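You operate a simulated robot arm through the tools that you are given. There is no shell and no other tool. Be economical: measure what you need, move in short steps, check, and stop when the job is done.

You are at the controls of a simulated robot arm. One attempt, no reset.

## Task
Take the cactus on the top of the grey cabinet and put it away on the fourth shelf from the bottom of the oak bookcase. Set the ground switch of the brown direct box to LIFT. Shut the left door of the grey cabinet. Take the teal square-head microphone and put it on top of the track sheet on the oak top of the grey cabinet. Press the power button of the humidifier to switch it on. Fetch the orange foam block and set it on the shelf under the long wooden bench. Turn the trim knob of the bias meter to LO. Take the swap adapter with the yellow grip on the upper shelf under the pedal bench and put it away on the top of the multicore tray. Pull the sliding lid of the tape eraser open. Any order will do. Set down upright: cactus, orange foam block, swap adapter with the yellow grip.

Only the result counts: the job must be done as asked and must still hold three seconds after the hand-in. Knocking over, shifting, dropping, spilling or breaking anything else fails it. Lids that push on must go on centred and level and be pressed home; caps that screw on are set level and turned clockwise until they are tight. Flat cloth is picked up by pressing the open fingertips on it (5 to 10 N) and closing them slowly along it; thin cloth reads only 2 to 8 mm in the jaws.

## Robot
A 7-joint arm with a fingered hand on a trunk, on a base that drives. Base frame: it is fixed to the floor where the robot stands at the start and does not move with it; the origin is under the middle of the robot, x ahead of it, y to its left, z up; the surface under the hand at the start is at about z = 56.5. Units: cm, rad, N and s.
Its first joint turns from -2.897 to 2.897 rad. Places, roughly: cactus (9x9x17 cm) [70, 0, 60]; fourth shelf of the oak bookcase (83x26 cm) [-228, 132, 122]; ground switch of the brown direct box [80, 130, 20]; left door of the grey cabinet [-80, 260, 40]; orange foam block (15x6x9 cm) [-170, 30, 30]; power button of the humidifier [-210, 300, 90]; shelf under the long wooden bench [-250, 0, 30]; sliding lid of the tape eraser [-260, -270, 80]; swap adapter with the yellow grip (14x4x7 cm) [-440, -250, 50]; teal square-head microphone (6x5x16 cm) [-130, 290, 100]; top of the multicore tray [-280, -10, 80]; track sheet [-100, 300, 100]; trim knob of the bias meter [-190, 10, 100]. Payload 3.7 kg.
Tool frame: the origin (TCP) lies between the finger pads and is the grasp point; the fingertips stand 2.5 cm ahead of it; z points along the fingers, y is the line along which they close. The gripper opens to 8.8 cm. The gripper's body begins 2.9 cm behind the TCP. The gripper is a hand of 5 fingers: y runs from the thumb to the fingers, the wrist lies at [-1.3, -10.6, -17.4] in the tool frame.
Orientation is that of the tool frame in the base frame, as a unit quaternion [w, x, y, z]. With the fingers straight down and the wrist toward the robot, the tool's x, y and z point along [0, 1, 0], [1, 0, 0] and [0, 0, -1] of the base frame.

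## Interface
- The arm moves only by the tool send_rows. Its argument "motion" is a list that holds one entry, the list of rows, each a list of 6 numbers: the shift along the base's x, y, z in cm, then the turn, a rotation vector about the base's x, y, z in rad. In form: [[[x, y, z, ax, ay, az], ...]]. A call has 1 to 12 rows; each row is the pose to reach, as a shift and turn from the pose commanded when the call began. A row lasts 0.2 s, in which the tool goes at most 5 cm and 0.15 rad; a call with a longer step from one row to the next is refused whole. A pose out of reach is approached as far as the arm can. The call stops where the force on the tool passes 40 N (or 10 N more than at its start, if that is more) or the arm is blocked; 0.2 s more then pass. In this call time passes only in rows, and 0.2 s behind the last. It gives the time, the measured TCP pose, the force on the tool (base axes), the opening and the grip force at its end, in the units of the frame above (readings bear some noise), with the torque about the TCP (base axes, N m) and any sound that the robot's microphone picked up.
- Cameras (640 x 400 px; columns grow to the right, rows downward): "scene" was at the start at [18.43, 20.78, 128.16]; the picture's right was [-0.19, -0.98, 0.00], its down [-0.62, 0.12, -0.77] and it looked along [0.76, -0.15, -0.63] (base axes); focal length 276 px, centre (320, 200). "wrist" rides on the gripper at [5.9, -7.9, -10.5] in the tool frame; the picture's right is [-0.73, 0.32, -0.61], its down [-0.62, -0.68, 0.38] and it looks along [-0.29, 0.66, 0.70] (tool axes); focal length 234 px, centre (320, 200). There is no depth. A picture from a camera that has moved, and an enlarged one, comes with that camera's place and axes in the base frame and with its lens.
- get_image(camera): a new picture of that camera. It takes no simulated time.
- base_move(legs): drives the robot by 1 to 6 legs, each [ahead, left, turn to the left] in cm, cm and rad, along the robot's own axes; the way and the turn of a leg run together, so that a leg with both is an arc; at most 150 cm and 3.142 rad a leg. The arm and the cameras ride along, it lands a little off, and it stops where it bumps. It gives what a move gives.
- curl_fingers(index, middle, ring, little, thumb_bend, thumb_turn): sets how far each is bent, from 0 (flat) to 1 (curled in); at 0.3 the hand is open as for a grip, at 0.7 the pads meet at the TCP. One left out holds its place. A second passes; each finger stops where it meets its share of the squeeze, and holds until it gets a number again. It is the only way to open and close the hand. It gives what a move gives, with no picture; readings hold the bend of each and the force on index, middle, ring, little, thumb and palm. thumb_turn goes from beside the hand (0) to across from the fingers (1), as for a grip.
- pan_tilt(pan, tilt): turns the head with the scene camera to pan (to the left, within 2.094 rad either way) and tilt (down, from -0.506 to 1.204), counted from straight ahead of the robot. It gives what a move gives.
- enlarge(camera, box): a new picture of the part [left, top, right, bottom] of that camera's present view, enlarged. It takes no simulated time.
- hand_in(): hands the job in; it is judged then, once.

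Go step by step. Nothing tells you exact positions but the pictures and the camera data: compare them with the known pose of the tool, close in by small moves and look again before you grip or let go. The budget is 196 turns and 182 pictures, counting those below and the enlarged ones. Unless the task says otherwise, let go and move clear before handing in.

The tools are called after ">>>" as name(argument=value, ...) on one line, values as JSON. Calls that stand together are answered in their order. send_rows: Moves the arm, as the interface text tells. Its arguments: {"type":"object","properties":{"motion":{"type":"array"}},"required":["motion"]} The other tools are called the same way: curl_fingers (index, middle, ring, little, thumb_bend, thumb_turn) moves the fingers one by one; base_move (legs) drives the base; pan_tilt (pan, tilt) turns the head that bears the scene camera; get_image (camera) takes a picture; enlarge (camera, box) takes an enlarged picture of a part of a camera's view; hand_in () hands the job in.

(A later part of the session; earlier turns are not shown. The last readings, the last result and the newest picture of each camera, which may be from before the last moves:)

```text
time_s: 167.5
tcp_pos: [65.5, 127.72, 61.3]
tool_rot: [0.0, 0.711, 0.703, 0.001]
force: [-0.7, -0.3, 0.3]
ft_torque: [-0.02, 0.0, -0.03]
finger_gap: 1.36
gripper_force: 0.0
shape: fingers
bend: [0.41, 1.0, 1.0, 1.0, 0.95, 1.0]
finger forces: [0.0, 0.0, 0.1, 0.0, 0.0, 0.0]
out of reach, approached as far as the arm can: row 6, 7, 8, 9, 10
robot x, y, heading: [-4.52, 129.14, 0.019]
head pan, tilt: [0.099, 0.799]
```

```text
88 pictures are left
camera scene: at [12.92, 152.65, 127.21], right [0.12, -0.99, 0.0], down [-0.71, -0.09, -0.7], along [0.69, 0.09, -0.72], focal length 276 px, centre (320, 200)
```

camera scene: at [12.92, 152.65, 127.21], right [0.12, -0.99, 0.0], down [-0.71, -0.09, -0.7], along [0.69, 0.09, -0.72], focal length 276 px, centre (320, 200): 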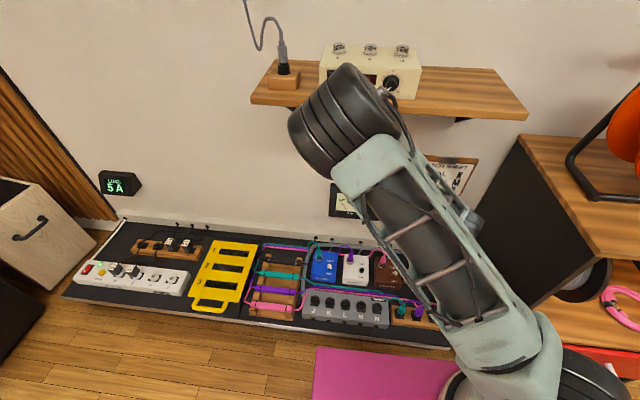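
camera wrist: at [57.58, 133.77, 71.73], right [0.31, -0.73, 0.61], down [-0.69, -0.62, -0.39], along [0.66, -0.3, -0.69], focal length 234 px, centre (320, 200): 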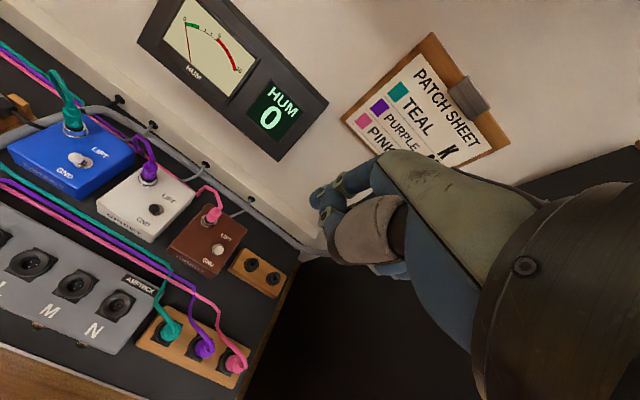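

Toggle ball triangulates to ≈[76.3,127.7,20]. I back the base 12 cm to give the arm comfortable reach, then lower toward a point just short of the lever.

>>> base_move(legs=[[-12, 0, 0]])

>>> send_rows(motion=[[[2, 0, -4, 0, 0, 0], [4, 0, -8, 0, 0, 0], [6, 0, -12, 0, 0, 0], [8, 0, -16, 0, 0, 0], [10, 0, -20, 0, 0, 0], [12, 0, -24, 0, 0, 0], [13, 0, -28, 0, 0, 0], [13.5, 0, -32, 0, 0, 0], [13.5, 0, -34, 0, 0, 0]]])

>>> get_image(camera="wrist")

>>> enlarge(camera="scene", box=[320, 180, 460, 300])

```text
time_s: 168.8
tcp_pos: [53.58, 127.74, 61.19]
tool_rot: [0.001, 0.71, 0.704, 0.001]
force: [0.5, 0.1, -0.6]
ft_torque: [0.0, -0.01, -0.01]
finger_gap: 1.38
gripper_force: 0.0
shape: fingers
bend: [0.41, 1.0, 1.0, 1.0, 0.95, 1.0]
finger forces: [0.1, 0.0, 0.0, 0.1, 0.1, 0.0]
robot x, y, heading: [-16.25, 128.56, 0.03]
head pan, tilt: [0.099, 0.799]
```

```text
time_s: 170.8
tcp_pos: [67.02, 127.59, 31.85]
tool_rot: [0.0, 0.71, 0.704, 0.001]
force: [0.2, -0.2, 0.4]
ft_torque: [0.0, 0.0, 0.0]
finger_gap: 1.38
gripper_force: 0.1
shape: fingers
bend: [0.41, 1.0, 1.0, 1.0, 0.95, 1.0]
finger forces: [0.1, 0.0, 0.0, 0.0, 0.0, 0.0]
out of reach, approached as far as the arm can: row 8, 9
robot x, y, heading: [-16.54, 128.77, 0.019]
head pan, tilt: [0.099, 0.799]
```

```text
87 pictures are left
camera wrist: at [59.16, 133.68, 42.15], right [0.32, -0.73, 0.61], down [-0.69, -0.62, -0.38], along [0.66, -0.3, -0.69], focal length 234 px, centre (320, 200)
```

wrist: 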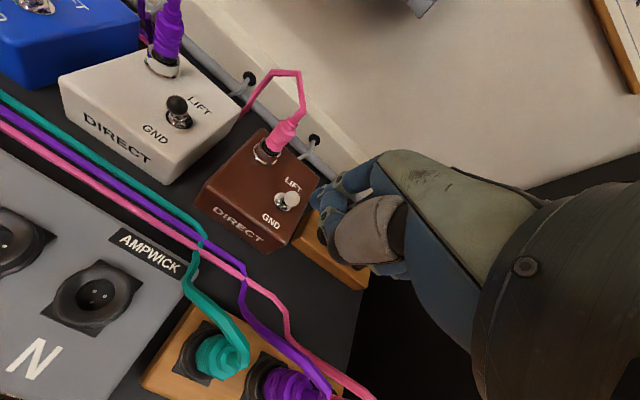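

```text
3.33 times, centred on (390, 240) of scene
camera zoom: at [1.05, 152.4, 127.21], right [0.12, -0.99, 0.0], down [-0.71, -0.09, -0.7], along [0.69, 0.09, -0.72], focal length 918 px, centre (87, 67)
```

zoom: 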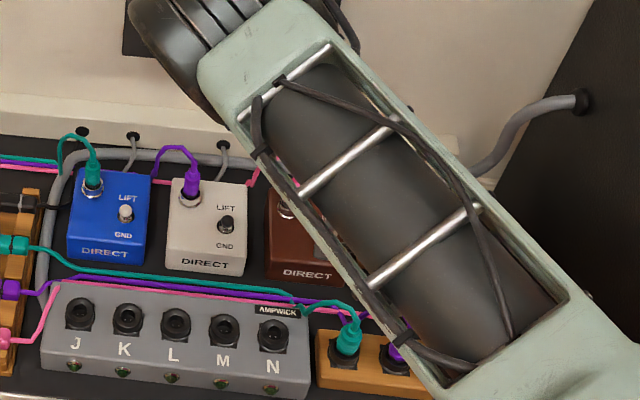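

The arm is at its low-reach limit at this radius; I need to be closer. I raise and retract slightly, drive ahead 13 cm, then descend.

>>> send_rows(motion=[[[-3, 0, 3, 0, 0, 0], [-6, 0, 6, 0, 0, 0], [-9, 0, 10, 0, 0, 0], [-12, 0, 14, 0, 0, 0]]])

>>> base_move(legs=[[13, 0, 0]])

>>> send_rows(motion=[[[0, 0, -4, 0, 0, 0], [0, 0, -8, 0, 0, 0], [0, 0, -12, 0, 0, 0], [0, 0, -16, 0, 0, 0], [0, 0, -18, 0, 0, 0]]])

>>> get_image(camera="wrist")

```text
time_s: 171.8
tcp_pos: [55.18, 127.68, 46.01]
tool_rot: [0.001, 0.71, 0.704, -0.001]
force: [-0.2, 0.0, 0.8]
ft_torque: [-0.02, 0.02, 0.01]
finger_gap: 1.39
gripper_force: 0.1
shape: fingers
bend: [0.41, 1.0, 1.0, 1.0, 0.95, 1.0]
finger forces: [0.0, 0.0, 0.0, 0.1, 0.0, 0.1]
robot x, y, heading: [-16.34, 129.0, 0.028]
head pan, tilt: [0.099, 0.799]
```

```text
time_s: 173.1
tcp_pos: [68.24, 127.86, 45.91]
tool_rot: [0.0, 0.711, 0.704, 0.001]
force: [0.2, 0.0, 0.1]
ft_torque: [-0.01, 0.0, 0.03]
finger_gap: 1.4
gripper_force: 0.2
shape: fingers
bend: [0.41, 1.0, 1.0, 1.0, 0.95, 1.0]
finger forces: [0.1, 0.0, 0.0, 0.0, 0.0, 0.1]
robot x, y, heading: [-3.6, 129.0, 0.017]
head pan, tilt: [0.099, 0.799]
```

```text
time_s: 174.2
tcp_pos: [69.86, 128.19, 34.1]
tool_rot: [0.001, 0.711, 0.703, 0.001]
force: [-0.4, 0.7, -0.5]
ft_torque: [0.0, -0.04, 0.01]
finger_gap: 1.39
gripper_force: 0.0
shape: fingers
bend: [0.41, 1.0, 1.0, 1.0, 0.95, 1.0]
finger forces: [0.0, 0.0, 0.0, 0.1, 0.1, 0.2]
out of reach, approached as far as the arm can: row 3, 4, 5
robot x, y, heading: [-2.91, 129.14, 0.021]
head pan, tilt: [0.099, 0.799]
```

```text
85 pictures are left
camera wrist: at [61.98, 134.23, 44.55], right [0.31, -0.73, 0.61], down [-0.69, -0.62, -0.38], along [0.66, -0.3, -0.69], focal length 234 px, centre (320, 200)
```

wrist: 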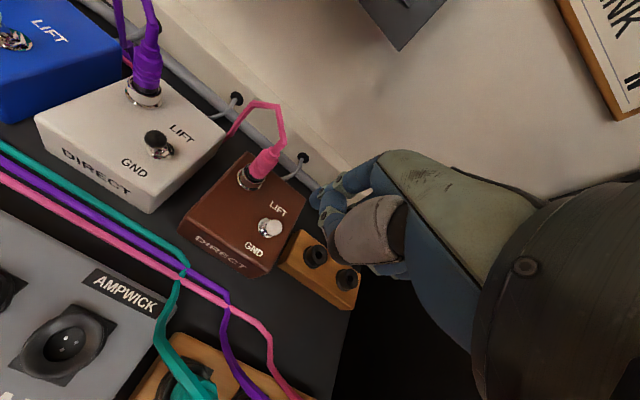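

A joint limit blocks lower tool-down poses. I tilt the hand backward (fingertip under the wrist), which also lowers the index tip, and descend.

>>> send_rows(motion=[[[0, 0, 0, 0, 0.13, 0], [0, 0, 0, 0, 0.26, 0], [0, 0, 0, 0, 0.4, 0], [0, 0, -2, 0, 0.45, 0], [0, 0, -4, 0, 0.5, 0], [0, 0, -6, 0, 0.5, 0], [0, 0, -8, 0, 0.5, 0]]])

>>> get_image(camera="wrist")

>>> get_image(camera="scene")

```text
time_s: 175.8
tcp_pos: [70.04, 128.18, 28.72]
tool_rot: [-0.173, 0.689, 0.682, -0.175]
force: [0.5, 0.9, 0.1]
ft_torque: [-0.01, 0.02, 0.01]
finger_gap: 1.4
gripper_force: 0.1
shape: fingers
bend: [0.41, 1.0, 1.0, 1.0, 0.95, 1.0]
finger forces: [0.1, 0.0, 0.1, 0.0, 0.0, 0.1]
out of reach, approached as far as the arm can: row 6, 7
robot x, y, heading: [-3.25, 129.0, 0.022]
head pan, tilt: [0.099, 0.799]
```

```text
84 pictures are left
camera wrist: at [68.2, 134.12, 41.7], right [0.57, -0.73, 0.38], down [-0.79, -0.62, -0.01], along [0.24, -0.3, -0.92], focal length 234 px, centre (320, 200)
```

wrist: 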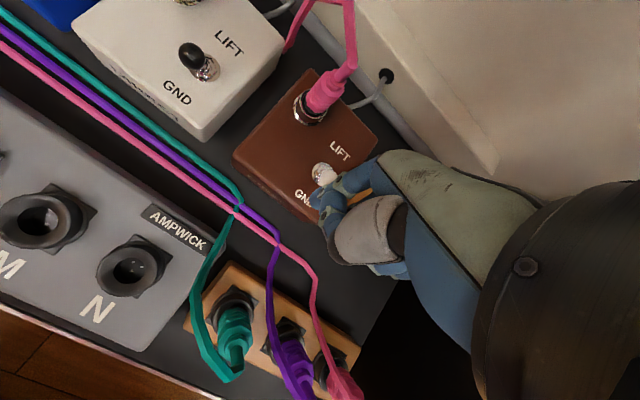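

```text
83 pictures are left
camera scene: at [14.13, 152.68, 127.21], right [0.12, -0.99, 0.0], down [-0.71, -0.09, -0.7], along [0.69, 0.08, -0.72], focal length 276 px, centre (320, 200)
```

scene: 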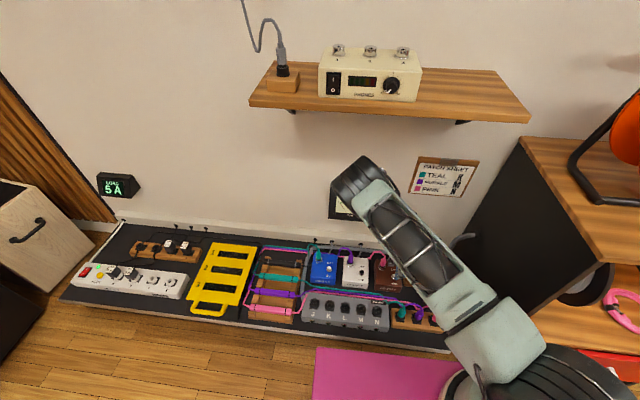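

The lowest wrist height needs a shorter radius than the base front allows, so I'll approach the board sideways (heading south, arm pointing left/east). First raise, back off and turn right.

>>> send_rows(motion=[[[0, 0, 5, 0, 0, 0], [-1, 0, 9, 0, 0, 0], [-2, 0, 13, 0, 0, 0], [-3, 0, 17, 0, 0, 0], [-4, 0, 21, 0, 0, 0], [-5, 0, 25, 0, 0, 0], [-6, 0, 29, 0, -0.1, 0], [-7, 0, 33, 0, -0.2, 0], [-8, 0, 37, 0, -0.2, 0]]])

>>> base_move(legs=[[-32, 0, 0], [0, 0, -1.59]])

>>> pan_tilt(pan=1.3, tilt=0.8)

>>> get_image(camera="scene")

```text
time_s: 177.8
tcp_pos: [62.26, 128.0, 65.45]
tool_rot: [-0.106, 0.703, 0.695, -0.106]
force: [-0.4, 0.6, -0.3]
ft_torque: [0.02, -0.02, -0.02]
finger_gap: 1.38
gripper_force: 0.1
shape: fingers
bend: [0.41, 1.0, 1.0, 1.0, 0.95, 1.0]
finger forces: [0.0, 0.0, 0.1, 0.0, 0.1, 0.0]
robot x, y, heading: [-3.33, 129.43, 0.022]
head pan, tilt: [0.099, 0.799]
```

```text
time_s: 183.9
tcp_pos: [-38.37, 62.65, 65.58]
tool_rot: [-0.148, 0.989, -0.017, 0.001]
force: [0.6, -0.1, 0.1]
ft_torque: [0.01, -0.01, 0.01]
finger_gap: 1.38
gripper_force: 0.1
shape: fingers
bend: [0.41, 1.0, 1.0, 1.0, 0.95, 1.0]
finger forces: [0.1, 0.0, 0.0, 0.0, 0.0, 0.0]
robot x, y, heading: [-35.58, 128.3, -1.572]
head pan, tilt: [0.099, 0.799]
```

```text
time_s: 185.3
tcp_pos: [-38.35, 62.58, 65.47]
tool_rot: [-0.147, 0.989, -0.016, 0.001]
force: [0.1, 0.8, 0.3]
ft_torque: [0.0, -0.01, 0.02]
finger_gap: 1.4
gripper_force: 0.1
shape: fingers
bend: [0.41, 1.0, 1.0, 1.0, 0.95, 1.0]
finger forces: [0.1, 0.0, 0.0, 0.0, 0.0, 0.0]
robot x, y, heading: [-35.72, 128.26, -1.57]
head pan, tilt: [1.3, 0.799]
```

```text
82 pictures are left
camera scene: at [-5.46, 116.03, 127.21], right [-0.27, -0.96, 0.0], down [-0.69, 0.19, -0.7], along [0.67, -0.19, -0.72], focal length 276 px, centre (320, 200)
```

scene: 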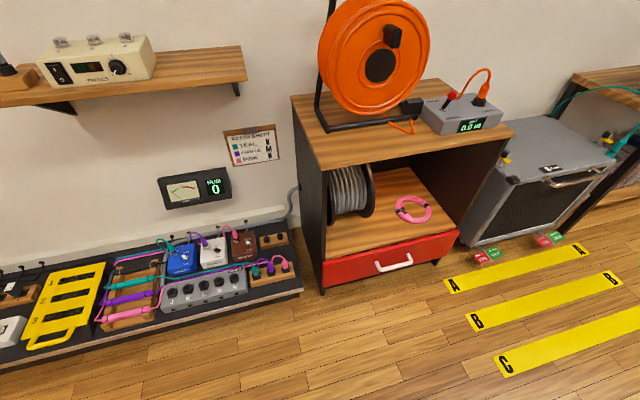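

Table front is clear at this distance. I swing the arm from south to east in an arc.

>>> send_rows(motion=[[[4.77, 0.73, 0, 0, 0, 0.074], [9.56, 1.06, 0, 0, 0, 0.148], [14.32, 1.75, 0, 0, 0, 0.222], [19.02, 2.78, 0, 0, 0, 0.296], [23.63, 4.16, 0, 0, 0, 0.37], [28.12, 5.88, 0, 0, 0, 0.444], [32.47, 7.92, 0, 0, 0, 0.518], [36.66, 10.27, 0, 0, 0, 0.592], [40.66, 12.94, 0, 0, 0, 0.666], [44.46, 15.89, 0, 0, 0, 0.74], [48.04, 19.12, 0, 0, 0, 0.814]]])

>>> send_rows(motion=[[[3.31, 3.48, 0, 0, 0, 0.074], [6.37, 7.19, 0, 0, 0, 0.148], [9.14, 11.12, 0, 0, 0, 0.222], [11.61, 15.24, 0, 0, 0, 0.296], [13.77, 19.54, 0, 0, 0, 0.37], [15.61, 23.99, 0, 0, 0, 0.444], [17.11, 28.55, 0, 0, 0, 0.518], [18.27, 33.22, 0, 0, 0, 0.592], [19.09, 37.96, 0, 0, 0, 0.666], [19.55, 42.75, 0, 0, 0, 0.74], [19.65, 47.56, 0, 0, 0, 0.814]]])

>>> get_image(camera="scene")

```text
time_s: 187.9
tcp_pos: [7.26, 75.43, 65.89]
tool_rot: [-0.145, 0.934, 0.326, -0.034]
force: [-0.1, -0.4, -0.1]
ft_torque: [0.01, -0.02, 0.01]
finger_gap: 1.38
gripper_force: 0.1
shape: fingers
bend: [0.41, 1.0, 1.0, 1.0, 0.95, 1.0]
finger forces: [0.1, 0.0, 0.1, 0.0, 0.0, 0.0]
robot x, y, heading: [-35.59, 128.18, -1.573]
head pan, tilt: [1.3, 0.799]
stopped in row 11: the arm was blocked; the commanded pose is now the measured one
```

```text
time_s: 188.6
tcp_pos: [11.4, 74.72, 67.05]
tool_rot: [-0.145, 0.932, 0.33, -0.024]
force: [-0.1, 0.3, -0.7]
ft_torque: [-0.02, 0.0, 0.0]
finger_gap: 1.41
gripper_force: 0.1
shape: fingers
bend: [0.41, 1.0, 1.0, 1.0, 0.95, 1.0]
finger forces: [0.0, 0.0, 0.0, 0.1, 0.0, 0.0]
robot x, y, heading: [-35.74, 128.14, -1.574]
head pan, tilt: [1.3, 0.799]
stopped in row 3: the arm was blocked; the commanded pose is now the measured one
```

```text
81 pictures are left
camera scene: at [-5.45, 115.08, 127.11], right [-0.27, -0.96, -0.01], down [-0.69, 0.2, -0.7], along [0.67, -0.18, -0.72], focal length 276 px, centre (320, 200)
```

scene: 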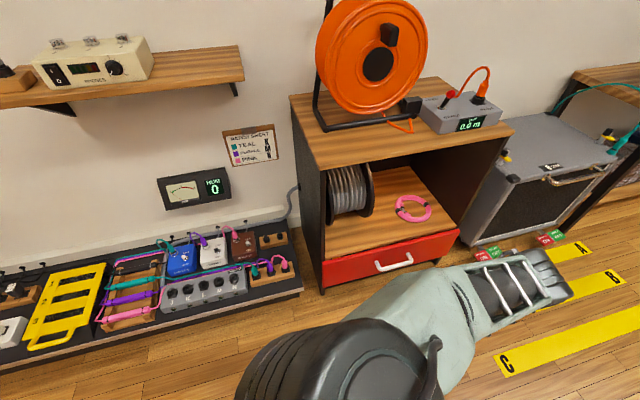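

The arm met the head mast on my left side, so left-side work is barred; its right side is free. I swing the arm back and round to my right side.

>>> send_rows(motion=[[[-4.1, -1.7, 0, 0, 0, -0.06], [-8.03, -3.38, 0, 0, 0, -0.12], [-12.1, -4.8, 0, 0, 0, -0.18], [-16.53, -6.12, 0, 0, 0, -0.25], [-21.04, -7.14, 0, 0, 0, -0.32], [-25.35, -8.81, 0, 0, 0, -0.39], [-29.76, -10.18, 0, 0, 0, -0.46], [-34.26, -11.24, 0, 0, 0, -0.53], [-38.82, -11.98, 0, 0, 0, -0.6], [-43.42, -12.4, 0, 0, 0, -0.67], [-48.04, -12.49, 0, 0, 0, -0.74], [-52.65, -12.27, 0, 0, 0, -0.81]]])

>>> send_rows(motion=[[[-4.79, 0.58, 0, 0, 0, -0.073], [-9.51, 1.51, 0, 0, 0, -0.146], [-14.16, 2.78, 0, 0, 0, -0.219], [-18.7, 4.39, 0, 0, 0, -0.292], [-23.11, 6.32, 0, 0, 0, -0.365], [-27.36, 8.56, 0, 0, 0, -0.438], [-31.44, 11.11, 0, 0, 0, -0.511], [-35.32, 13.95, 0, 0, 0, -0.584], [-38.99, 17.06, 0, 0, 0, -0.657], [-42.41, 20.43, 0, 0, 0, -0.73], [-45.6, 24.06, 0, 0, 0, -0.803], [-48.51, 27.91, 0, 0, 0, -0.876]]])

>>> send_rows(motion=[[[-2.63, 4.07, 0, 0, 0, -0.073], [-4.95, 8.3, 0, 0, 0, -0.146], [-6.94, 12.67, 0, 0, 0, -0.219], [-8.62, 17.19, 0, 0, 0, -0.292], [-9.96, 21.82, 0, 0, 0, -0.365], [-10.96, 26.53, 0, 0, 0, -0.438], [-11.61, 31.3, 0, 0, 0, -0.511], [-11.91, 36.1, 0, 0, 0, -0.584], [-11.94, 37.86, 0, 0, 0, -0.611]]])

>>> get_image(camera="wrist")

```text
time_s: 191.2
tcp_pos: [-41.14, 63.57, 67.32]
tool_rot: [-0.142, 0.988, -0.057, 0.031]
force: [0.9, 0.5, 0.3]
ft_torque: [0.02, 0.0, 0.02]
finger_gap: 1.43
gripper_force: 0.1
shape: fingers
bend: [0.41, 1.0, 1.0, 1.0, 0.95, 1.0]
finger forces: [0.0, 0.0, 0.0, 0.0, 0.0, 0.1]
robot x, y, heading: [-35.6, 128.47, -1.574]
head pan, tilt: [1.3, 0.799]
```

```text
time_s: 193.8
tcp_pos: [-71.76, 74.52, 69.85]
tool_rot: [-0.122, 0.909, -0.391, 0.076]
force: [0.1, -0.3, -0.6]
ft_torque: [-0.03, 0.01, 0.0]
finger_gap: 1.4
gripper_force: 0.0
shape: fingers
bend: [0.41, 1.0, 1.0, 1.0, 0.95, 1.0]
finger forces: [0.0, 0.0, 0.0, 0.0, 0.0, 0.0]
out of reach, approached as far as the arm can: row 1, 2, 3, 7, 8, 9, 10, 11, 12
robot x, y, heading: [-35.51, 128.45, -1.572]
head pan, tilt: [1.3, 0.799]
```

```text
time_s: 195.8
tcp_pos: [-83.45, 112.83, 71.22]
tool_rot: [-0.093, 0.751, -0.644, 0.108]
force: [0.1, 0.1, 0.2]
ft_torque: [-0.03, -0.02, -0.01]
finger_gap: 1.38
gripper_force: 0.1
shape: fingers
bend: [0.41, 1.0, 1.0, 1.0, 0.95, 1.0]
finger forces: [0.0, 0.0, 0.1, 0.0, 0.0, 0.0]
out of reach, approached as far as the arm can: row 1, 2, 3, 4
robot x, y, heading: [-35.49, 128.14, -1.578]
head pan, tilt: [1.3, 0.799]
```

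```text
80 pictures are left
camera wrist: at [-78.06, 108.31, 83.72], right [-0.58, 0.67, 0.46], down [0.66, 0.72, -0.2], along [-0.47, 0.19, -0.86], focal length 234 px, centre (320, 200)
```

wrist: 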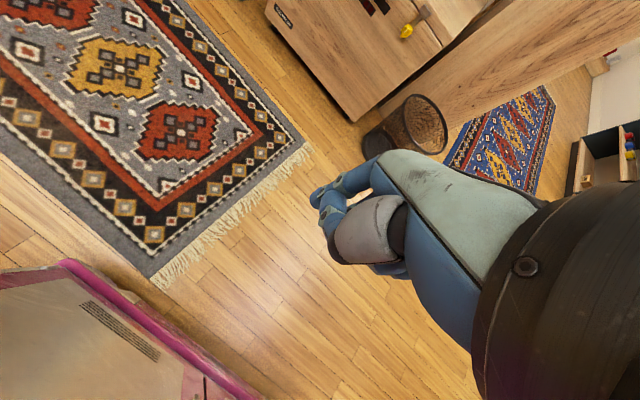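

The arm is now on my right side. I turn round to face north so it points east, then strafe to the pedalboard.

>>> base_move(legs=[[0, 0, 3.14], [10, -44, 0]])

>>> pan_tilt(pan=-1.5, tilt=0.8)

>>> get_image(camera="scene")

>>> get_image(camera="wrist")

```text
time_s: 205.9
tcp_pos: [56.4, 154.45, 71.32]
tool_rot: [-0.11, 0.643, 0.752, -0.093]
force: [0.4, -0.4, 0.2]
ft_torque: [0.01, -0.03, 0.0]
finger_gap: 1.4
gripper_force: 0.0
shape: fingers
bend: [0.41, 1.0, 1.0, 1.0, 0.95, 1.0]
finger forces: [0.1, 0.1, 0.0, 0.0, 0.0, 0.1]
robot x, y, heading: [8.94, 138.73, 1.576]
head pan, tilt: [1.3, 0.799]
```

```text
time_s: 208.4
tcp_pos: [56.53, 154.48, 71.29]
tool_rot: [-0.11, 0.643, 0.752, -0.092]
force: [-0.4, -0.5, 0.0]
ft_torque: [0.0, 0.0, 0.0]
finger_gap: 1.43
gripper_force: 0.0
shape: fingers
bend: [0.41, 1.0, 1.0, 1.0, 0.95, 1.0]
finger forces: [0.0, 0.0, 0.0, 0.1, 0.0, 0.0]
robot x, y, heading: [8.68, 138.81, 1.578]
head pan, tilt: [-1.499, 0.799]
```

```text
79 pictures are left
camera scene: at [-5.59, 149.15, 127.21], right [0.08, -1.0, 0.0], down [-0.71, -0.06, -0.7], along [0.7, 0.05, -0.72], focal length 276 px, centre (320, 200)
```

scene: 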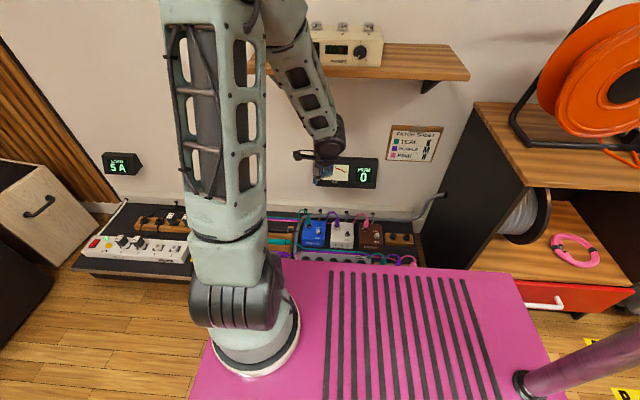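

```text
78 pictures are left
camera wrist: at [51.05, 159.05, 83.76], right [0.59, -0.67, 0.46], down [-0.66, -0.72, -0.2], along [0.47, -0.18, -0.86], focal length 234 px, centre (320, 200)
```

wrist: 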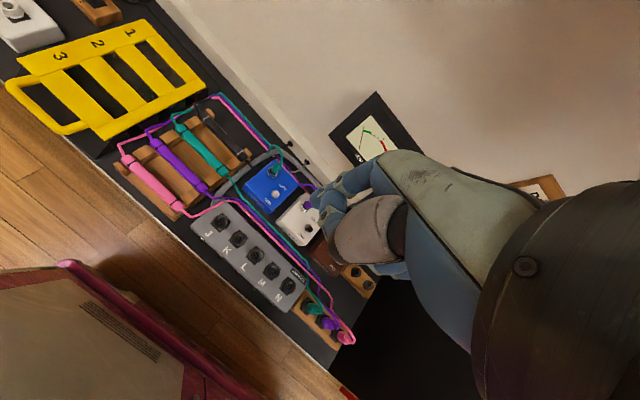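

The board is now beside me at short radius. I move over to the brown box, straighten the yaw, tilt back a bit more and descend.

>>> send_rows(motion=[[[0.5, -4, -1, 0, 0.03, -0.025], [1, -8, -2, 0, 0.06, -0.05], [2, -12, -3, 0, 0.09, -0.075], [3, -16, -4, 0, 0.12, -0.1], [4, -20, -5, 0, 0.15, -0.125], [5, -24, -6, 0, 0.18, -0.15], [6.5, -27.5, -8, 0, 0.2, -0.157], [8, -27.5, -12, 0, 0.2, -0.157], [9, -27.5, -16, 0, 0.2, -0.157], [10, -27.5, -20, 0, 0.2, -0.157], [11, -27.5, -24, 0, 0.2, -0.157], [12, -27.5, -28, 0, 0.2, -0.157]]])

>>> send_rows(motion=[[[0, 0, -4, 0, 0, 0], [0, 0, -8, 0, 0, 0], [0, 0, -12, 0, 0, 0], [0, 0, -15, 0, 0, 0]]])

>>> get_image(camera="wrist")

>>> enlarge(camera="scene", box=[280, 160, 460, 280])

```text
time_s: 211.0
tcp_pos: [68.85, 126.97, 43.14]
tool_rot: [-0.19, 0.687, 0.685, -0.148]
force: [-0.2, -0.5, 0.1]
ft_torque: [-0.02, -0.03, -0.03]
finger_gap: 1.38
gripper_force: 0.1
shape: fingers
bend: [0.41, 1.0, 1.0, 1.0, 0.95, 1.0]
finger forces: [0.0, 0.0, 0.0, 0.1, 0.1, 0.0]
robot x, y, heading: [9.11, 138.67, 1.581]
head pan, tilt: [-1.499, 0.799]
```

```text
time_s: 212.0
tcp_pos: [68.56, 127.07, 27.99]
tool_rot: [-0.19, 0.688, 0.684, -0.148]
force: [-0.3, -0.5, -0.3]
ft_torque: [0.01, 0.02, -0.04]
finger_gap: 1.39
gripper_force: 0.2
shape: fingers
bend: [0.41, 1.0, 1.0, 1.0, 0.95, 1.0]
finger forces: [0.0, 0.0, 0.0, 0.0, 0.0, 0.0]
robot x, y, heading: [8.88, 138.65, 1.575]
head pan, tilt: [-1.499, 0.799]
```

```text
77 pictures are left
camera wrist: at [66.6, 132.27, 41.32], right [0.55, -0.76, 0.35], down [-0.79, -0.61, -0.06], along [0.25, -0.24, -0.94], focal length 234 px, centre (320, 200)
```

wrist: 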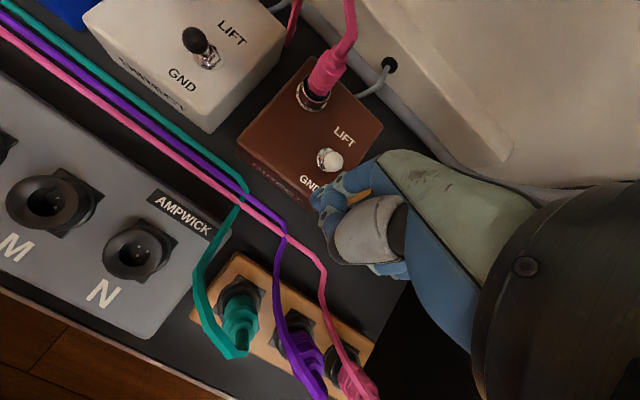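

```text
3.33 times, centred on (370, 220) of scene
camera zoom: at [-5.59, 149.15, 127.22], right [0.08, -1.0, 0.0], down [-0.71, -0.05, -0.7], along [0.69, 0.05, -0.72], focal length 918 px, centre (153, 133)
```

zoom: 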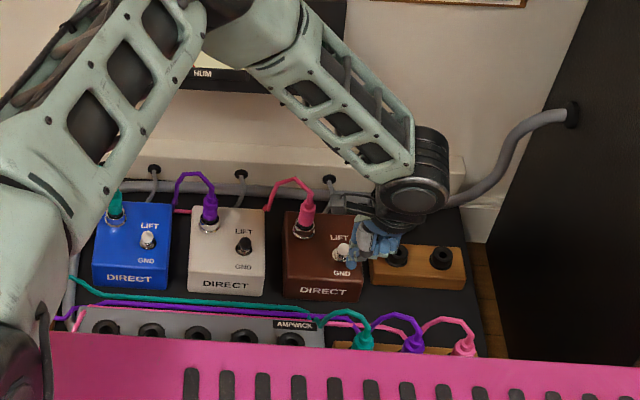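

Aligned: ball at [76.3,127.8,20], fingertip ahead of it at x≈71.6. I lower to lever height and push toward LIFT (+x) in small steps.

>>> send_rows(motion=[[[0.5, 0, -2, 0, 0, 0], [0.8, 0, -4, 0, 0, 0], [0.8, 0, -5, 0, 0, 0]]])

>>> enlarge(camera="wrist", box=[200, 80, 440, 280])

>>> enlarge(camera="scene", box=[340, 200, 420, 260])

```text
time_s: 212.8
tcp_pos: [69.66, 126.84, 23.58]
tool_rot: [-0.188, 0.688, 0.685, -0.147]
force: [5.5, 3.5, 33.8]
ft_torque: [0.36, -0.95, 0.04]
finger_gap: 1.3
gripper_force: 16.7
shape: fingers
bend: [0.42, 1.0, 1.0, 1.0, 0.95, 1.0]
finger forces: [33.4, 0.1, 0.0, 0.0, 0.0, 0.1]
robot x, y, heading: [9.16, 138.84, 1.577]
head pan, tilt: [-1.499, 0.799]
```

```text
2.00 times, centred on (320, 180) of wrist
camera zoom: at [67.63, 132.12, 36.83], right [0.55, -0.76, 0.35], down [-0.79, -0.61, -0.06], along [0.26, -0.24, -0.94], focal length 468 px, centre (320, 240)
```

zoom: 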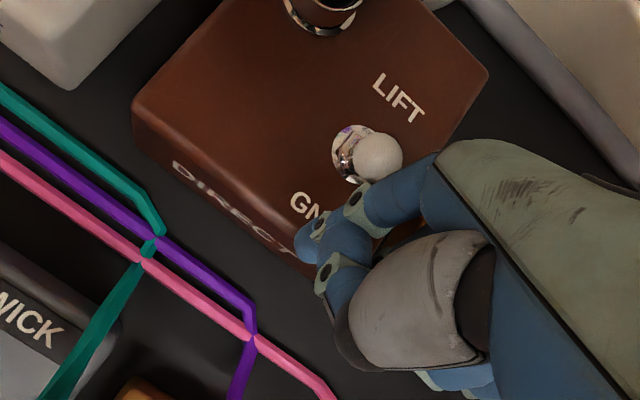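

```text
6.67 times, centred on (380, 230) of scene
camera zoom: at [-5.67, 149.17, 127.2], right [0.08, -1.0, 0.0], down [-0.71, -0.05, -0.7], along [0.7, 0.05, -0.72], focal length 1837 px, centre (-80, 0)
```

zoom: 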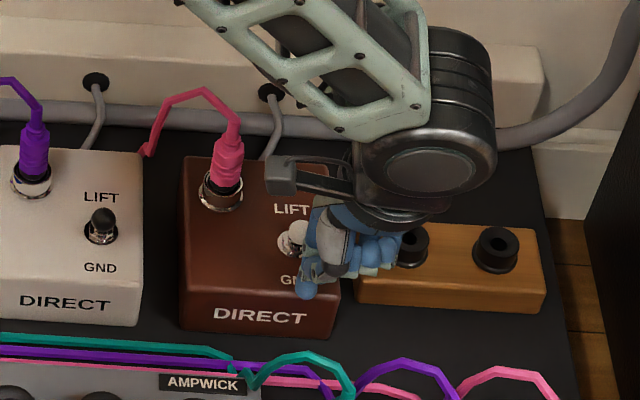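

The fingertip rests on the box; I lift 0.9 cm and push along +x.

>>> send_rows(motion=[[[0, -0.4, 1.0, 0, 0, 0], [1.2, -0.4, 1.0, 0, 0, 0], [2.2, -0.4, 1.0, 0, 0, 0], [3.2, -0.4, 1.0, 0, 0, 0], [4.2, -0.4, 1.0, 0, 0, 0]]])

>>> enlarge(camera="wrist", box=[200, 80, 440, 280])

>>> enlarge(camera="scene", box=[340, 200, 420, 260])

```text
time_s: 214.0
tcp_pos: [73.41, 126.56, 24.17]
tool_rot: [-0.191, 0.688, 0.684, -0.148]
force: [-6.2, -4.4, 0.9]
ft_torque: [-0.08, 0.05, -0.06]
finger_gap: 1.35
gripper_force: 8.7
shape: fingers
bend: [0.43, 1.0, 1.0, 1.0, 0.95, 1.0]
finger forces: [16.8, 0.1, 0.0, 0.0, 0.0, 0.1]
robot x, y, heading: [8.63, 138.49, 1.576]
head pan, tilt: [-1.499, 0.799]
```

```text
2.00 times, centred on (320, 180) of wrist
camera zoom: at [71.41, 131.68, 37.47], right [0.55, -0.76, 0.34], down [-0.79, -0.61, -0.06], along [0.25, -0.24, -0.94], focal length 468 px, centre (320, 240)
```

zoom: 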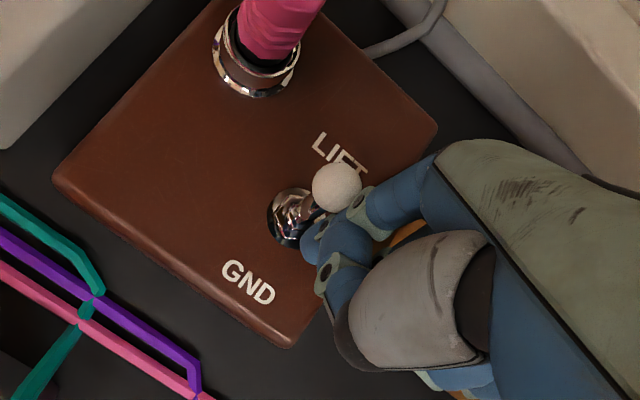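

```text
6.67 times, centred on (380, 230) of scene
camera zoom: at [-5.6, 149.14, 127.21], right [0.08, -1.0, 0.0], down [-0.71, -0.05, -0.7], along [0.7, 0.05, -0.72], focal length 1837 px, centre (-80, 0)
```

zoom: 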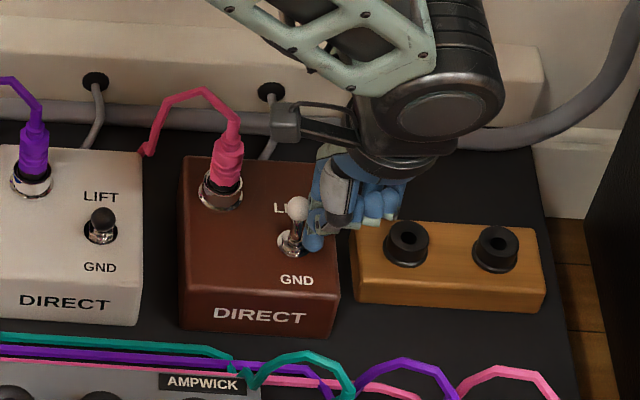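

The lever now leans to LIFT. I retreat back and up and verify.

>>> send_rows(motion=[[[0.5, 0, 0, 0, 0, 0], [-1.5, 0, 0.5, 0, 0, 0], [-3.5, 0, 2, 0, 0, 0], [-5, 0, 6, 0, 0, 0], [-6, 0, 10, 0, 0, 0], [-7, 0, 14, 0, 0, 0], [-8, 0, 18, 0, 0, 0], [-9, 0, 22, 0, 0, 0]]])

>>> enlarge(camera="scene", box=[340, 200, 420, 260])

>>> enlarge(camera="wrist", box=[160, 60, 400, 260])

```text
time_s: 215.8
tcp_pos: [64.38, 126.47, 46.51]
tool_rot: [-0.191, 0.687, 0.685, -0.148]
force: [0.5, 0.7, 0.9]
ft_torque: [0.01, 0.01, -0.01]
finger_gap: 1.45
gripper_force: 0.1
shape: fingers
bend: [0.4, 1.0, 1.0, 1.0, 0.95, 1.0]
finger forces: [0.0, 0.0, 0.0, 0.0, 0.1, 0.0]
robot x, y, heading: [8.6, 138.96, 1.576]
head pan, tilt: [-1.499, 0.799]
```

```text
6.67 times, centred on (380, 230) of scene
camera zoom: at [-5.59, 149.15, 127.22], right [0.08, -1.0, 0.0], down [-0.71, -0.05, -0.7], along [0.7, 0.05, -0.72], focal length 1837 px, centre (-80, 0)
```

zoom: 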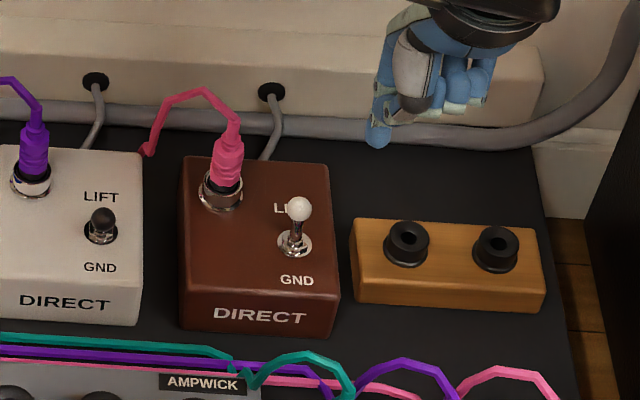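

```text
2.00 times, centred on (280, 160) of wrist
camera zoom: at [62.4, 131.76, 59.73], right [0.55, -0.76, 0.34], down [-0.79, -0.61, -0.06], along [0.25, -0.24, -0.94], focal length 468 px, centre (400, 280)
```

zoom: 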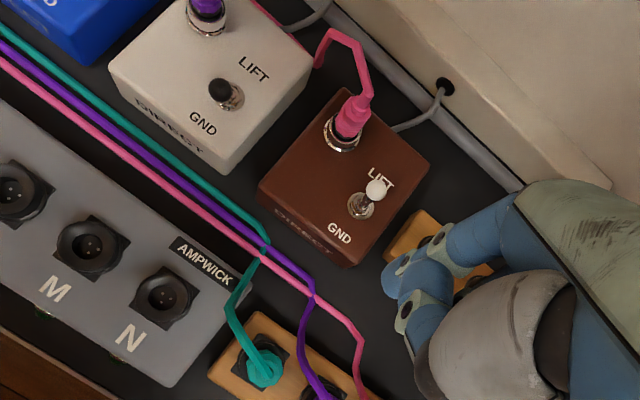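

Ground switch is at LIFT. Next, the bench with the bias meter and foam block: I raise the arm, drive off, and turn so that my right side faces the bench.

>>> send_rows(motion=[[[-1, 0, 5, 0, 0, 0], [-2, 0, 10, 0, 0, 0], [-3, 0, 15, 0, 0, 0], [-3, 0, 20, 0, 0, 0], [-3, 0, 25, 0, 0, 0], [-3, 0, 30, 0, 0, 0]]])

>>> base_move(legs=[[0, 60, 0], [0, 0, 3.14], [110, 0, 0], [0, -40, 0]])

>>> pan_tilt(pan=-1.5, tilt=0.45)

>>> get_image(camera="scene")

>>> enlarge(camera="scene", box=[320, 120, 520, 260])

```text
refused: row 1 steps farther than a row can; nothing moved
```

```text
time_s: 233.8
tcp_pos: [-143.5, 40.99, 46.52]
tool_rot: [-0.151, 0.696, -0.676, 0.188]
force: [0.0, -1.0, -0.3]
ft_torque: [0.0, 0.0, -0.02]
finger_gap: 1.43
gripper_force: 0.0
shape: fingers
bend: [0.4, 1.0, 1.0, 1.0, 0.95, 1.0]
finger forces: [0.0, 0.0, 0.0, 0.0, 0.0, 0.0]
robot x, y, heading: [-87.42, 30.34, -1.535]
head pan, tilt: [-1.499, 0.799]
```

```text
time_s: 234.6
tcp_pos: [-143.51, 40.96, 46.46]
tool_rot: [-0.152, 0.695, -0.677, 0.189]
force: [-0.7, -0.3, 0.1]
ft_torque: [-0.02, 0.0, 0.0]
finger_gap: 1.44
gripper_force: 0.0
shape: fingers
bend: [0.4, 1.0, 1.0, 1.0, 0.95, 1.0]
finger forces: [0.0, 0.0, 0.0, 0.1, 0.1, 0.1]
robot x, y, heading: [-87.93, 30.34, -1.535]
head pan, tilt: [-1.499, 0.45]
```

```text
69 pictures are left
camera scene: at [-73.86, 20.28, 130.25], right [-0.11, 0.99, 0.0], down [0.43, 0.05, -0.9], along [-0.89, -0.1, -0.44], focal length 276 px, centre (320, 200)
```

scene: 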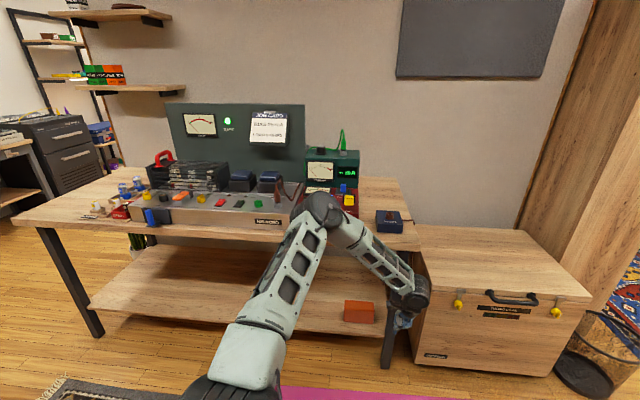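

```text
2.86 times, centred on (420, 190) of scene
camera zoom: at [-73.86, 20.28, 130.25], right [-0.11, 0.99, 0.0], down [0.43, 0.05, -0.9], along [-0.89, -0.1, -0.44], focal length 787 px, centre (34, 229)
```

zoom: 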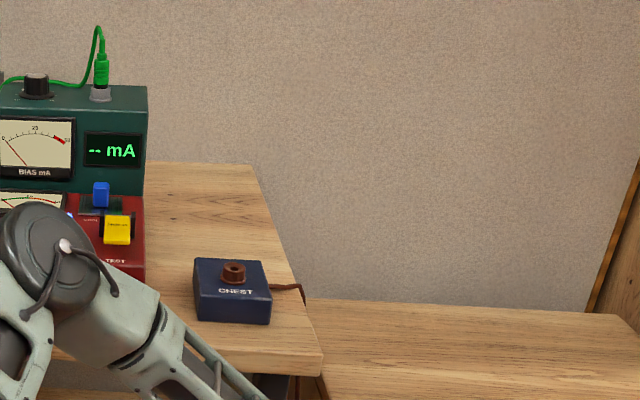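

Hand hovers in front of the bench. The bias meter's knob is on its top, around [-188,8,98]; the foam is at ≈[-163,27.5] on the shelf below. I raise the arm clear of the bench and look from above.

>>> send_rows(motion=[[[3, 0, 3, 0, 0, 0], [5, 0, 7, 0, 0, 0], [6, 0, 11, 0, 0, 0], [6, 0, 15.5, 0, 0, 0], [6, 0, 20, 0, 0, 0], [6, 0, 24.5, 0, 0, 0], [6, 0, 29, 0, 0, 0], [6, 0, 33.5, 0, 0, 0], [6, 0, 38, 0, 0, 0], [6, 0, 42.5, 0, 0, 0], [6, 0, 47, 0, 0, 0], [6, 0, 51.5, 0, 0, 0]]])

>>> send_rows(motion=[[[0, 0, 4.5, 0, 0.1, 0], [0, 0, 9, 0, 0.2, 0], [0, 0, 13.5, 0, 0.3, 0], [0, 0, 18, 0, 0.4, 0], [0, 0, 22, 0, 0.47, 0], [-3, -3, 24, 0, 0.47, 0], [-6, -6, 26, 0, 0.47, 0], [-10, -8, 26, 0, 0.47, 0], [-14, -10, 26, 0, 0.47, 0], [-18, -12, 26, 0, 0.47, 0]]])

>>> get_image(camera="wrist")

>>> enlarge(camera="scene", box=[240, 80, 440, 220])

```text
time_s: 237.2
tcp_pos: [-137.38, 41.21, 97.93]
tool_rot: [-0.151, 0.696, -0.676, 0.188]
force: [-0.2, 0.2, -0.3]
ft_torque: [0.0, 0.01, 0.01]
finger_gap: 1.43
gripper_force: 0.0
shape: fingers
bend: [0.4, 1.0, 1.0, 1.0, 0.95, 1.0]
finger forces: [0.0, 0.1, 0.0, 0.1, 0.1, 0.0]
robot x, y, heading: [-87.42, 30.46, -1.528]
head pan, tilt: [-1.499, 0.45]
```

```text
time_s: 239.4
tcp_pos: [-155.62, 28.96, 123.91]
tool_rot: [0.011, 0.721, -0.693, 0.02]
force: [0.5, 0.8, -0.2]
ft_torque: [0.01, 0.02, -0.02]
finger_gap: 1.44
gripper_force: 0.0
shape: fingers
bend: [0.4, 1.0, 1.0, 1.0, 0.95, 1.0]
finger forces: [0.0, 0.0, 0.0, 0.1, 0.0, 0.0]
robot x, y, heading: [-87.38, 30.61, -1.533]
head pan, tilt: [-1.499, 0.45]
```

```text
67 pictures are left
camera wrist: at [-147.69, 23.91, 134.71], right [-0.36, 0.74, 0.57], down [0.66, 0.63, -0.4], along [-0.66, 0.23, -0.72], focal length 234 px, centre (320, 200)
```

wrist: 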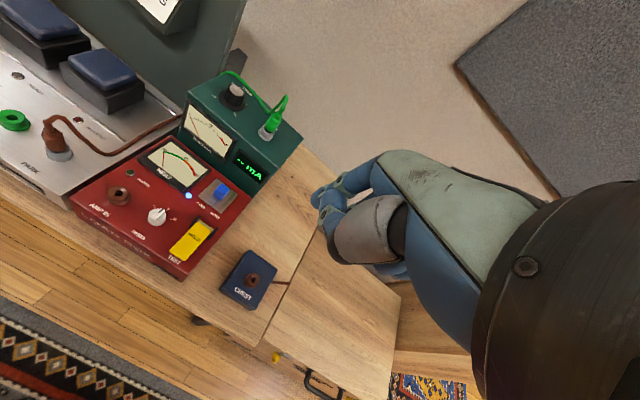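

```text
2.86 times, centred on (340, 150) of scene
camera zoom: at [-73.83, 20.29, 130.26], right [-0.11, 0.99, 0.0], down [0.43, 0.05, -0.9], along [-0.9, -0.1, -0.44], focal length 787 px, centre (263, 343)
```

zoom: 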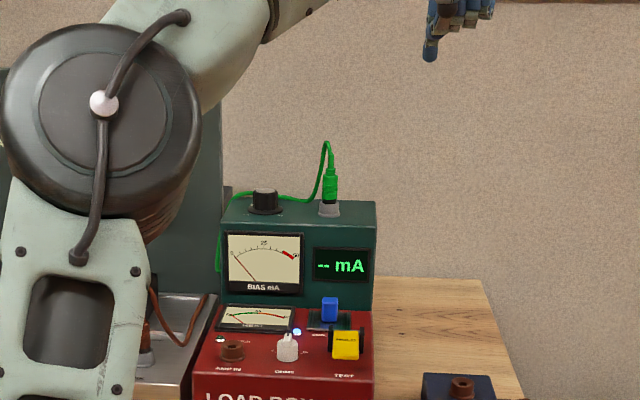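

Knob triangulated at [-187.4,7.8,98.2]. I look closely at its scale.

>>> enlarge(camera="wrist", box=[190, 60, 290, 150])

>>> send_rows(motion=[[[-4, -2.5, 0, 0, 0, 0], [-8, -5, 0, 0, 0, 0], [-12, -8, 0, 0, 0, 0], [-16, -10.5, 0, 0, 0, 0], [-20, -13, 0, 0, 0, 0], [-23, -16, 0, 0, 0, 0], [-26, -18.5, 0, 0, 0, 0]]])

>>> get_image(camera="wrist")

```text
4.44 times, centred on (240, 105) of wrist
camera zoom: at [-147.69, 23.91, 134.71], right [-0.36, 0.74, 0.57], down [0.66, 0.63, -0.4], along [-0.66, 0.23, -0.72], focal length 1041 px, centre (676, 622)
```

zoom: 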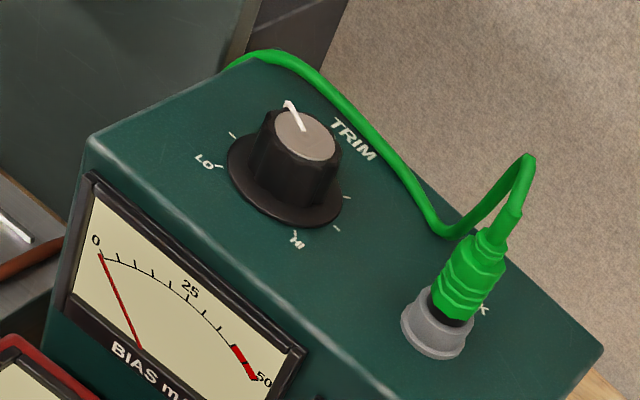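

```text
time_s: 241.0
tcp_pos: [-172.15, 11.55, 119.28]
tool_rot: [0.011, 0.72, -0.694, 0.021]
force: [-0.4, -0.1, 0.3]
ft_torque: [-0.01, 0.02, 0.01]
finger_gap: 1.44
gripper_force: 0.1
shape: fingers
bend: [0.4, 1.0, 1.0, 1.0, 0.95, 1.0]
finger forces: [0.0, 0.1, 0.1, 0.0, 0.0, 0.1]
out of reach, approached as far as the arm can: row 3, 4, 5, 6, 7
robot x, y, heading: [-87.68, 30.71, -1.535]
head pan, tilt: [-1.499, 0.45]
```

```text
64 pictures are left
camera wrist: at [-164.12, 6.53, 130.12], right [-0.36, 0.74, 0.57], down [0.66, 0.63, -0.4], along [-0.66, 0.23, -0.72], focal length 234 px, centre (320, 200)
```

wrist: 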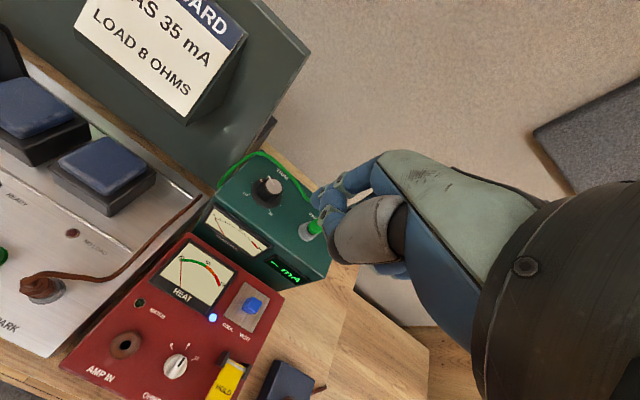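

Knob pointer is at ~10 o'clock, LO at ~8:30 (viewed from the front), so it must turn counter-clockwise. I bring the base closer first (arm held back), then pre-shape the hand.

>>> send_rows(motion=[[[4, 0, 1, 0, 0, 0], [8, 0, 2, 0, 0, 0], [12, 0, 3, 0, 0, 0], [16, 0, 4, 0, 0, 0]]])

>>> base_move(legs=[[0, -21, 0]])

>>> curl_fingers(index=0.48, middle=0.48, ring=0.48, little=0.48, thumb_bend=0.48, thumb_turn=1.0)

>>> get_image(camera="wrist")

```text
time_s: 242.0
tcp_pos: [-156.42, 11.51, 123.33]
tool_rot: [0.011, 0.72, -0.693, 0.022]
force: [-0.8, 0.1, -0.9]
ft_torque: [0.01, 0.0, 0.03]
finger_gap: 1.46
gripper_force: 0.1
shape: fingers
bend: [0.4, 1.0, 1.0, 1.0, 0.95, 1.0]
finger forces: [0.0, 0.0, 0.0, 0.0, 0.0, 0.1]
robot x, y, heading: [-87.85, 30.63, -1.533]
head pan, tilt: [-1.499, 0.45]
```

```text
time_s: 243.7
tcp_pos: [-177.5, 10.85, 123.48]
tool_rot: [0.011, 0.721, -0.693, 0.02]
force: [-0.7, -0.6, 0.4]
ft_torque: [0.0, 0.01, -0.02]
finger_gap: 1.43
gripper_force: 0.0
shape: fingers
bend: [0.4, 1.0, 1.0, 1.0, 0.95, 1.0]
finger forces: [0.0, 0.1, 0.0, 0.0, 0.0, 0.1]
robot x, y, heading: [-108.72, 29.85, -1.539]
head pan, tilt: [-1.499, 0.45]
```

```text
time_s: 244.7
tcp_pos: [-177.27, 10.69, 123.4]
tool_rot: [0.011, 0.721, -0.693, 0.021]
force: [-0.9, 0.7, 0.5]
ft_torque: [0.02, 0.0, 0.02]
finger_gap: 4.57
gripper_force: 0.1
shape: fingers
bend: [0.48, 0.48, 0.48, 0.48, 0.48, 1.0]
finger forces: [0.0, 0.0, 0.0, 0.1, 0.0, 0.0]
robot x, y, heading: [-108.71, 29.73, -1.537]
head pan, tilt: [-1.499, 0.45]
```

```text
63 pictures are left
camera wrist: at [-169.37, 5.7, 134.19], right [-0.36, 0.74, 0.57], down [0.66, 0.63, -0.4], along [-0.66, 0.23, -0.72], focal length 234 px, centre (320, 200)
```

wrist: 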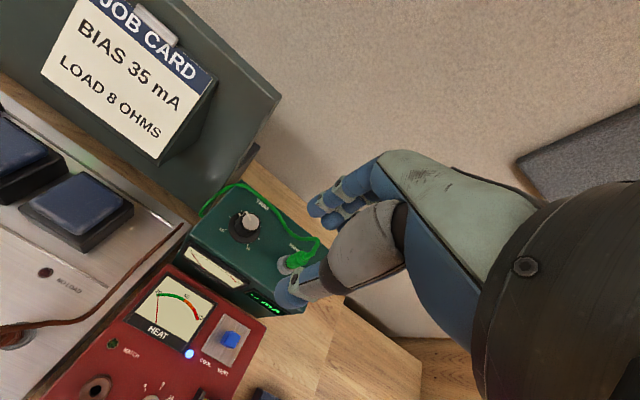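

Confirmed knob at [-187.8,7.8]. I move above and lower partway.

>>> send_rows(motion=[[[-3.5, -1, -3, 0, 0, 0], [-7, -2, -6, 0, 0, 0], [-10.4, -2.9, -9, 0, 0, 0], [-10.4, -2.9, -13, 0, 0, 0], [-10.4, -2.9, -17, 0, 0, 0]]])

>>> get_image(camera="wrist")

>>> enlarge(camera="scene", box=[260, 80, 440, 220])

```text
time_s: 245.8
tcp_pos: [-187.89, 7.93, 106.4]
tool_rot: [0.011, 0.72, -0.694, 0.021]
force: [-0.7, -0.7, 0.5]
ft_torque: [-0.01, -0.02, 0.01]
finger_gap: 4.59
gripper_force: 0.1
shape: fingers
bend: [0.48, 0.48, 0.48, 0.48, 0.48, 1.0]
finger forces: [0.0, 0.1, 0.0, 0.0, 0.0, 0.0]
robot x, y, heading: [-108.4, 29.88, -1.529]
head pan, tilt: [-1.499, 0.45]
```

```text
62 pictures are left
camera wrist: at [-179.95, 2.79, 117.24], right [-0.36, 0.74, 0.57], down [0.66, 0.63, -0.4], along [-0.66, 0.23, -0.72], focal length 234 px, centre (320, 200)
```

wrist: 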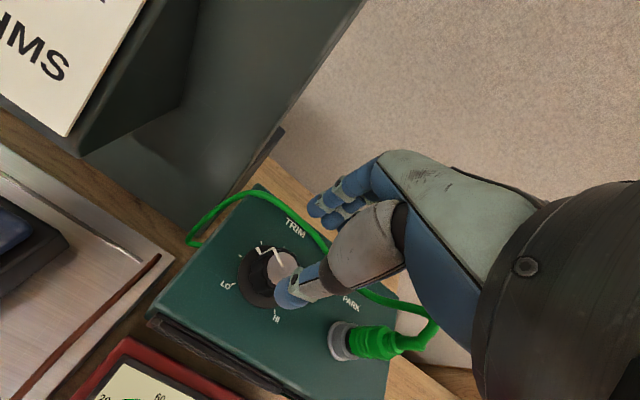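

```text
2.86 times, centred on (350, 150) of scene
camera zoom: at [-94.75, 19.51, 130.26], right [-0.11, 0.99, 0.0], down [0.43, 0.05, -0.9], along [-0.9, -0.1, -0.44], focal length 787 px, centre (234, 343)
```

zoom: 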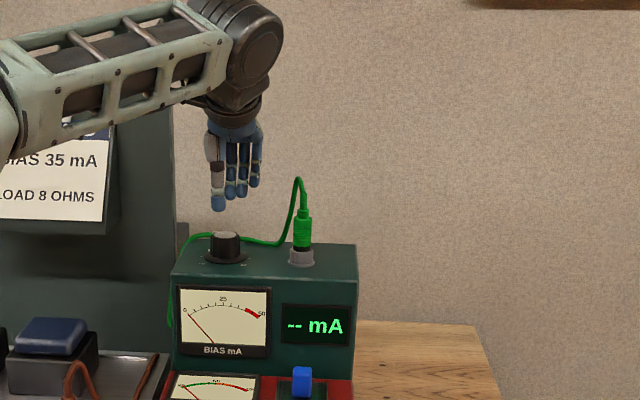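

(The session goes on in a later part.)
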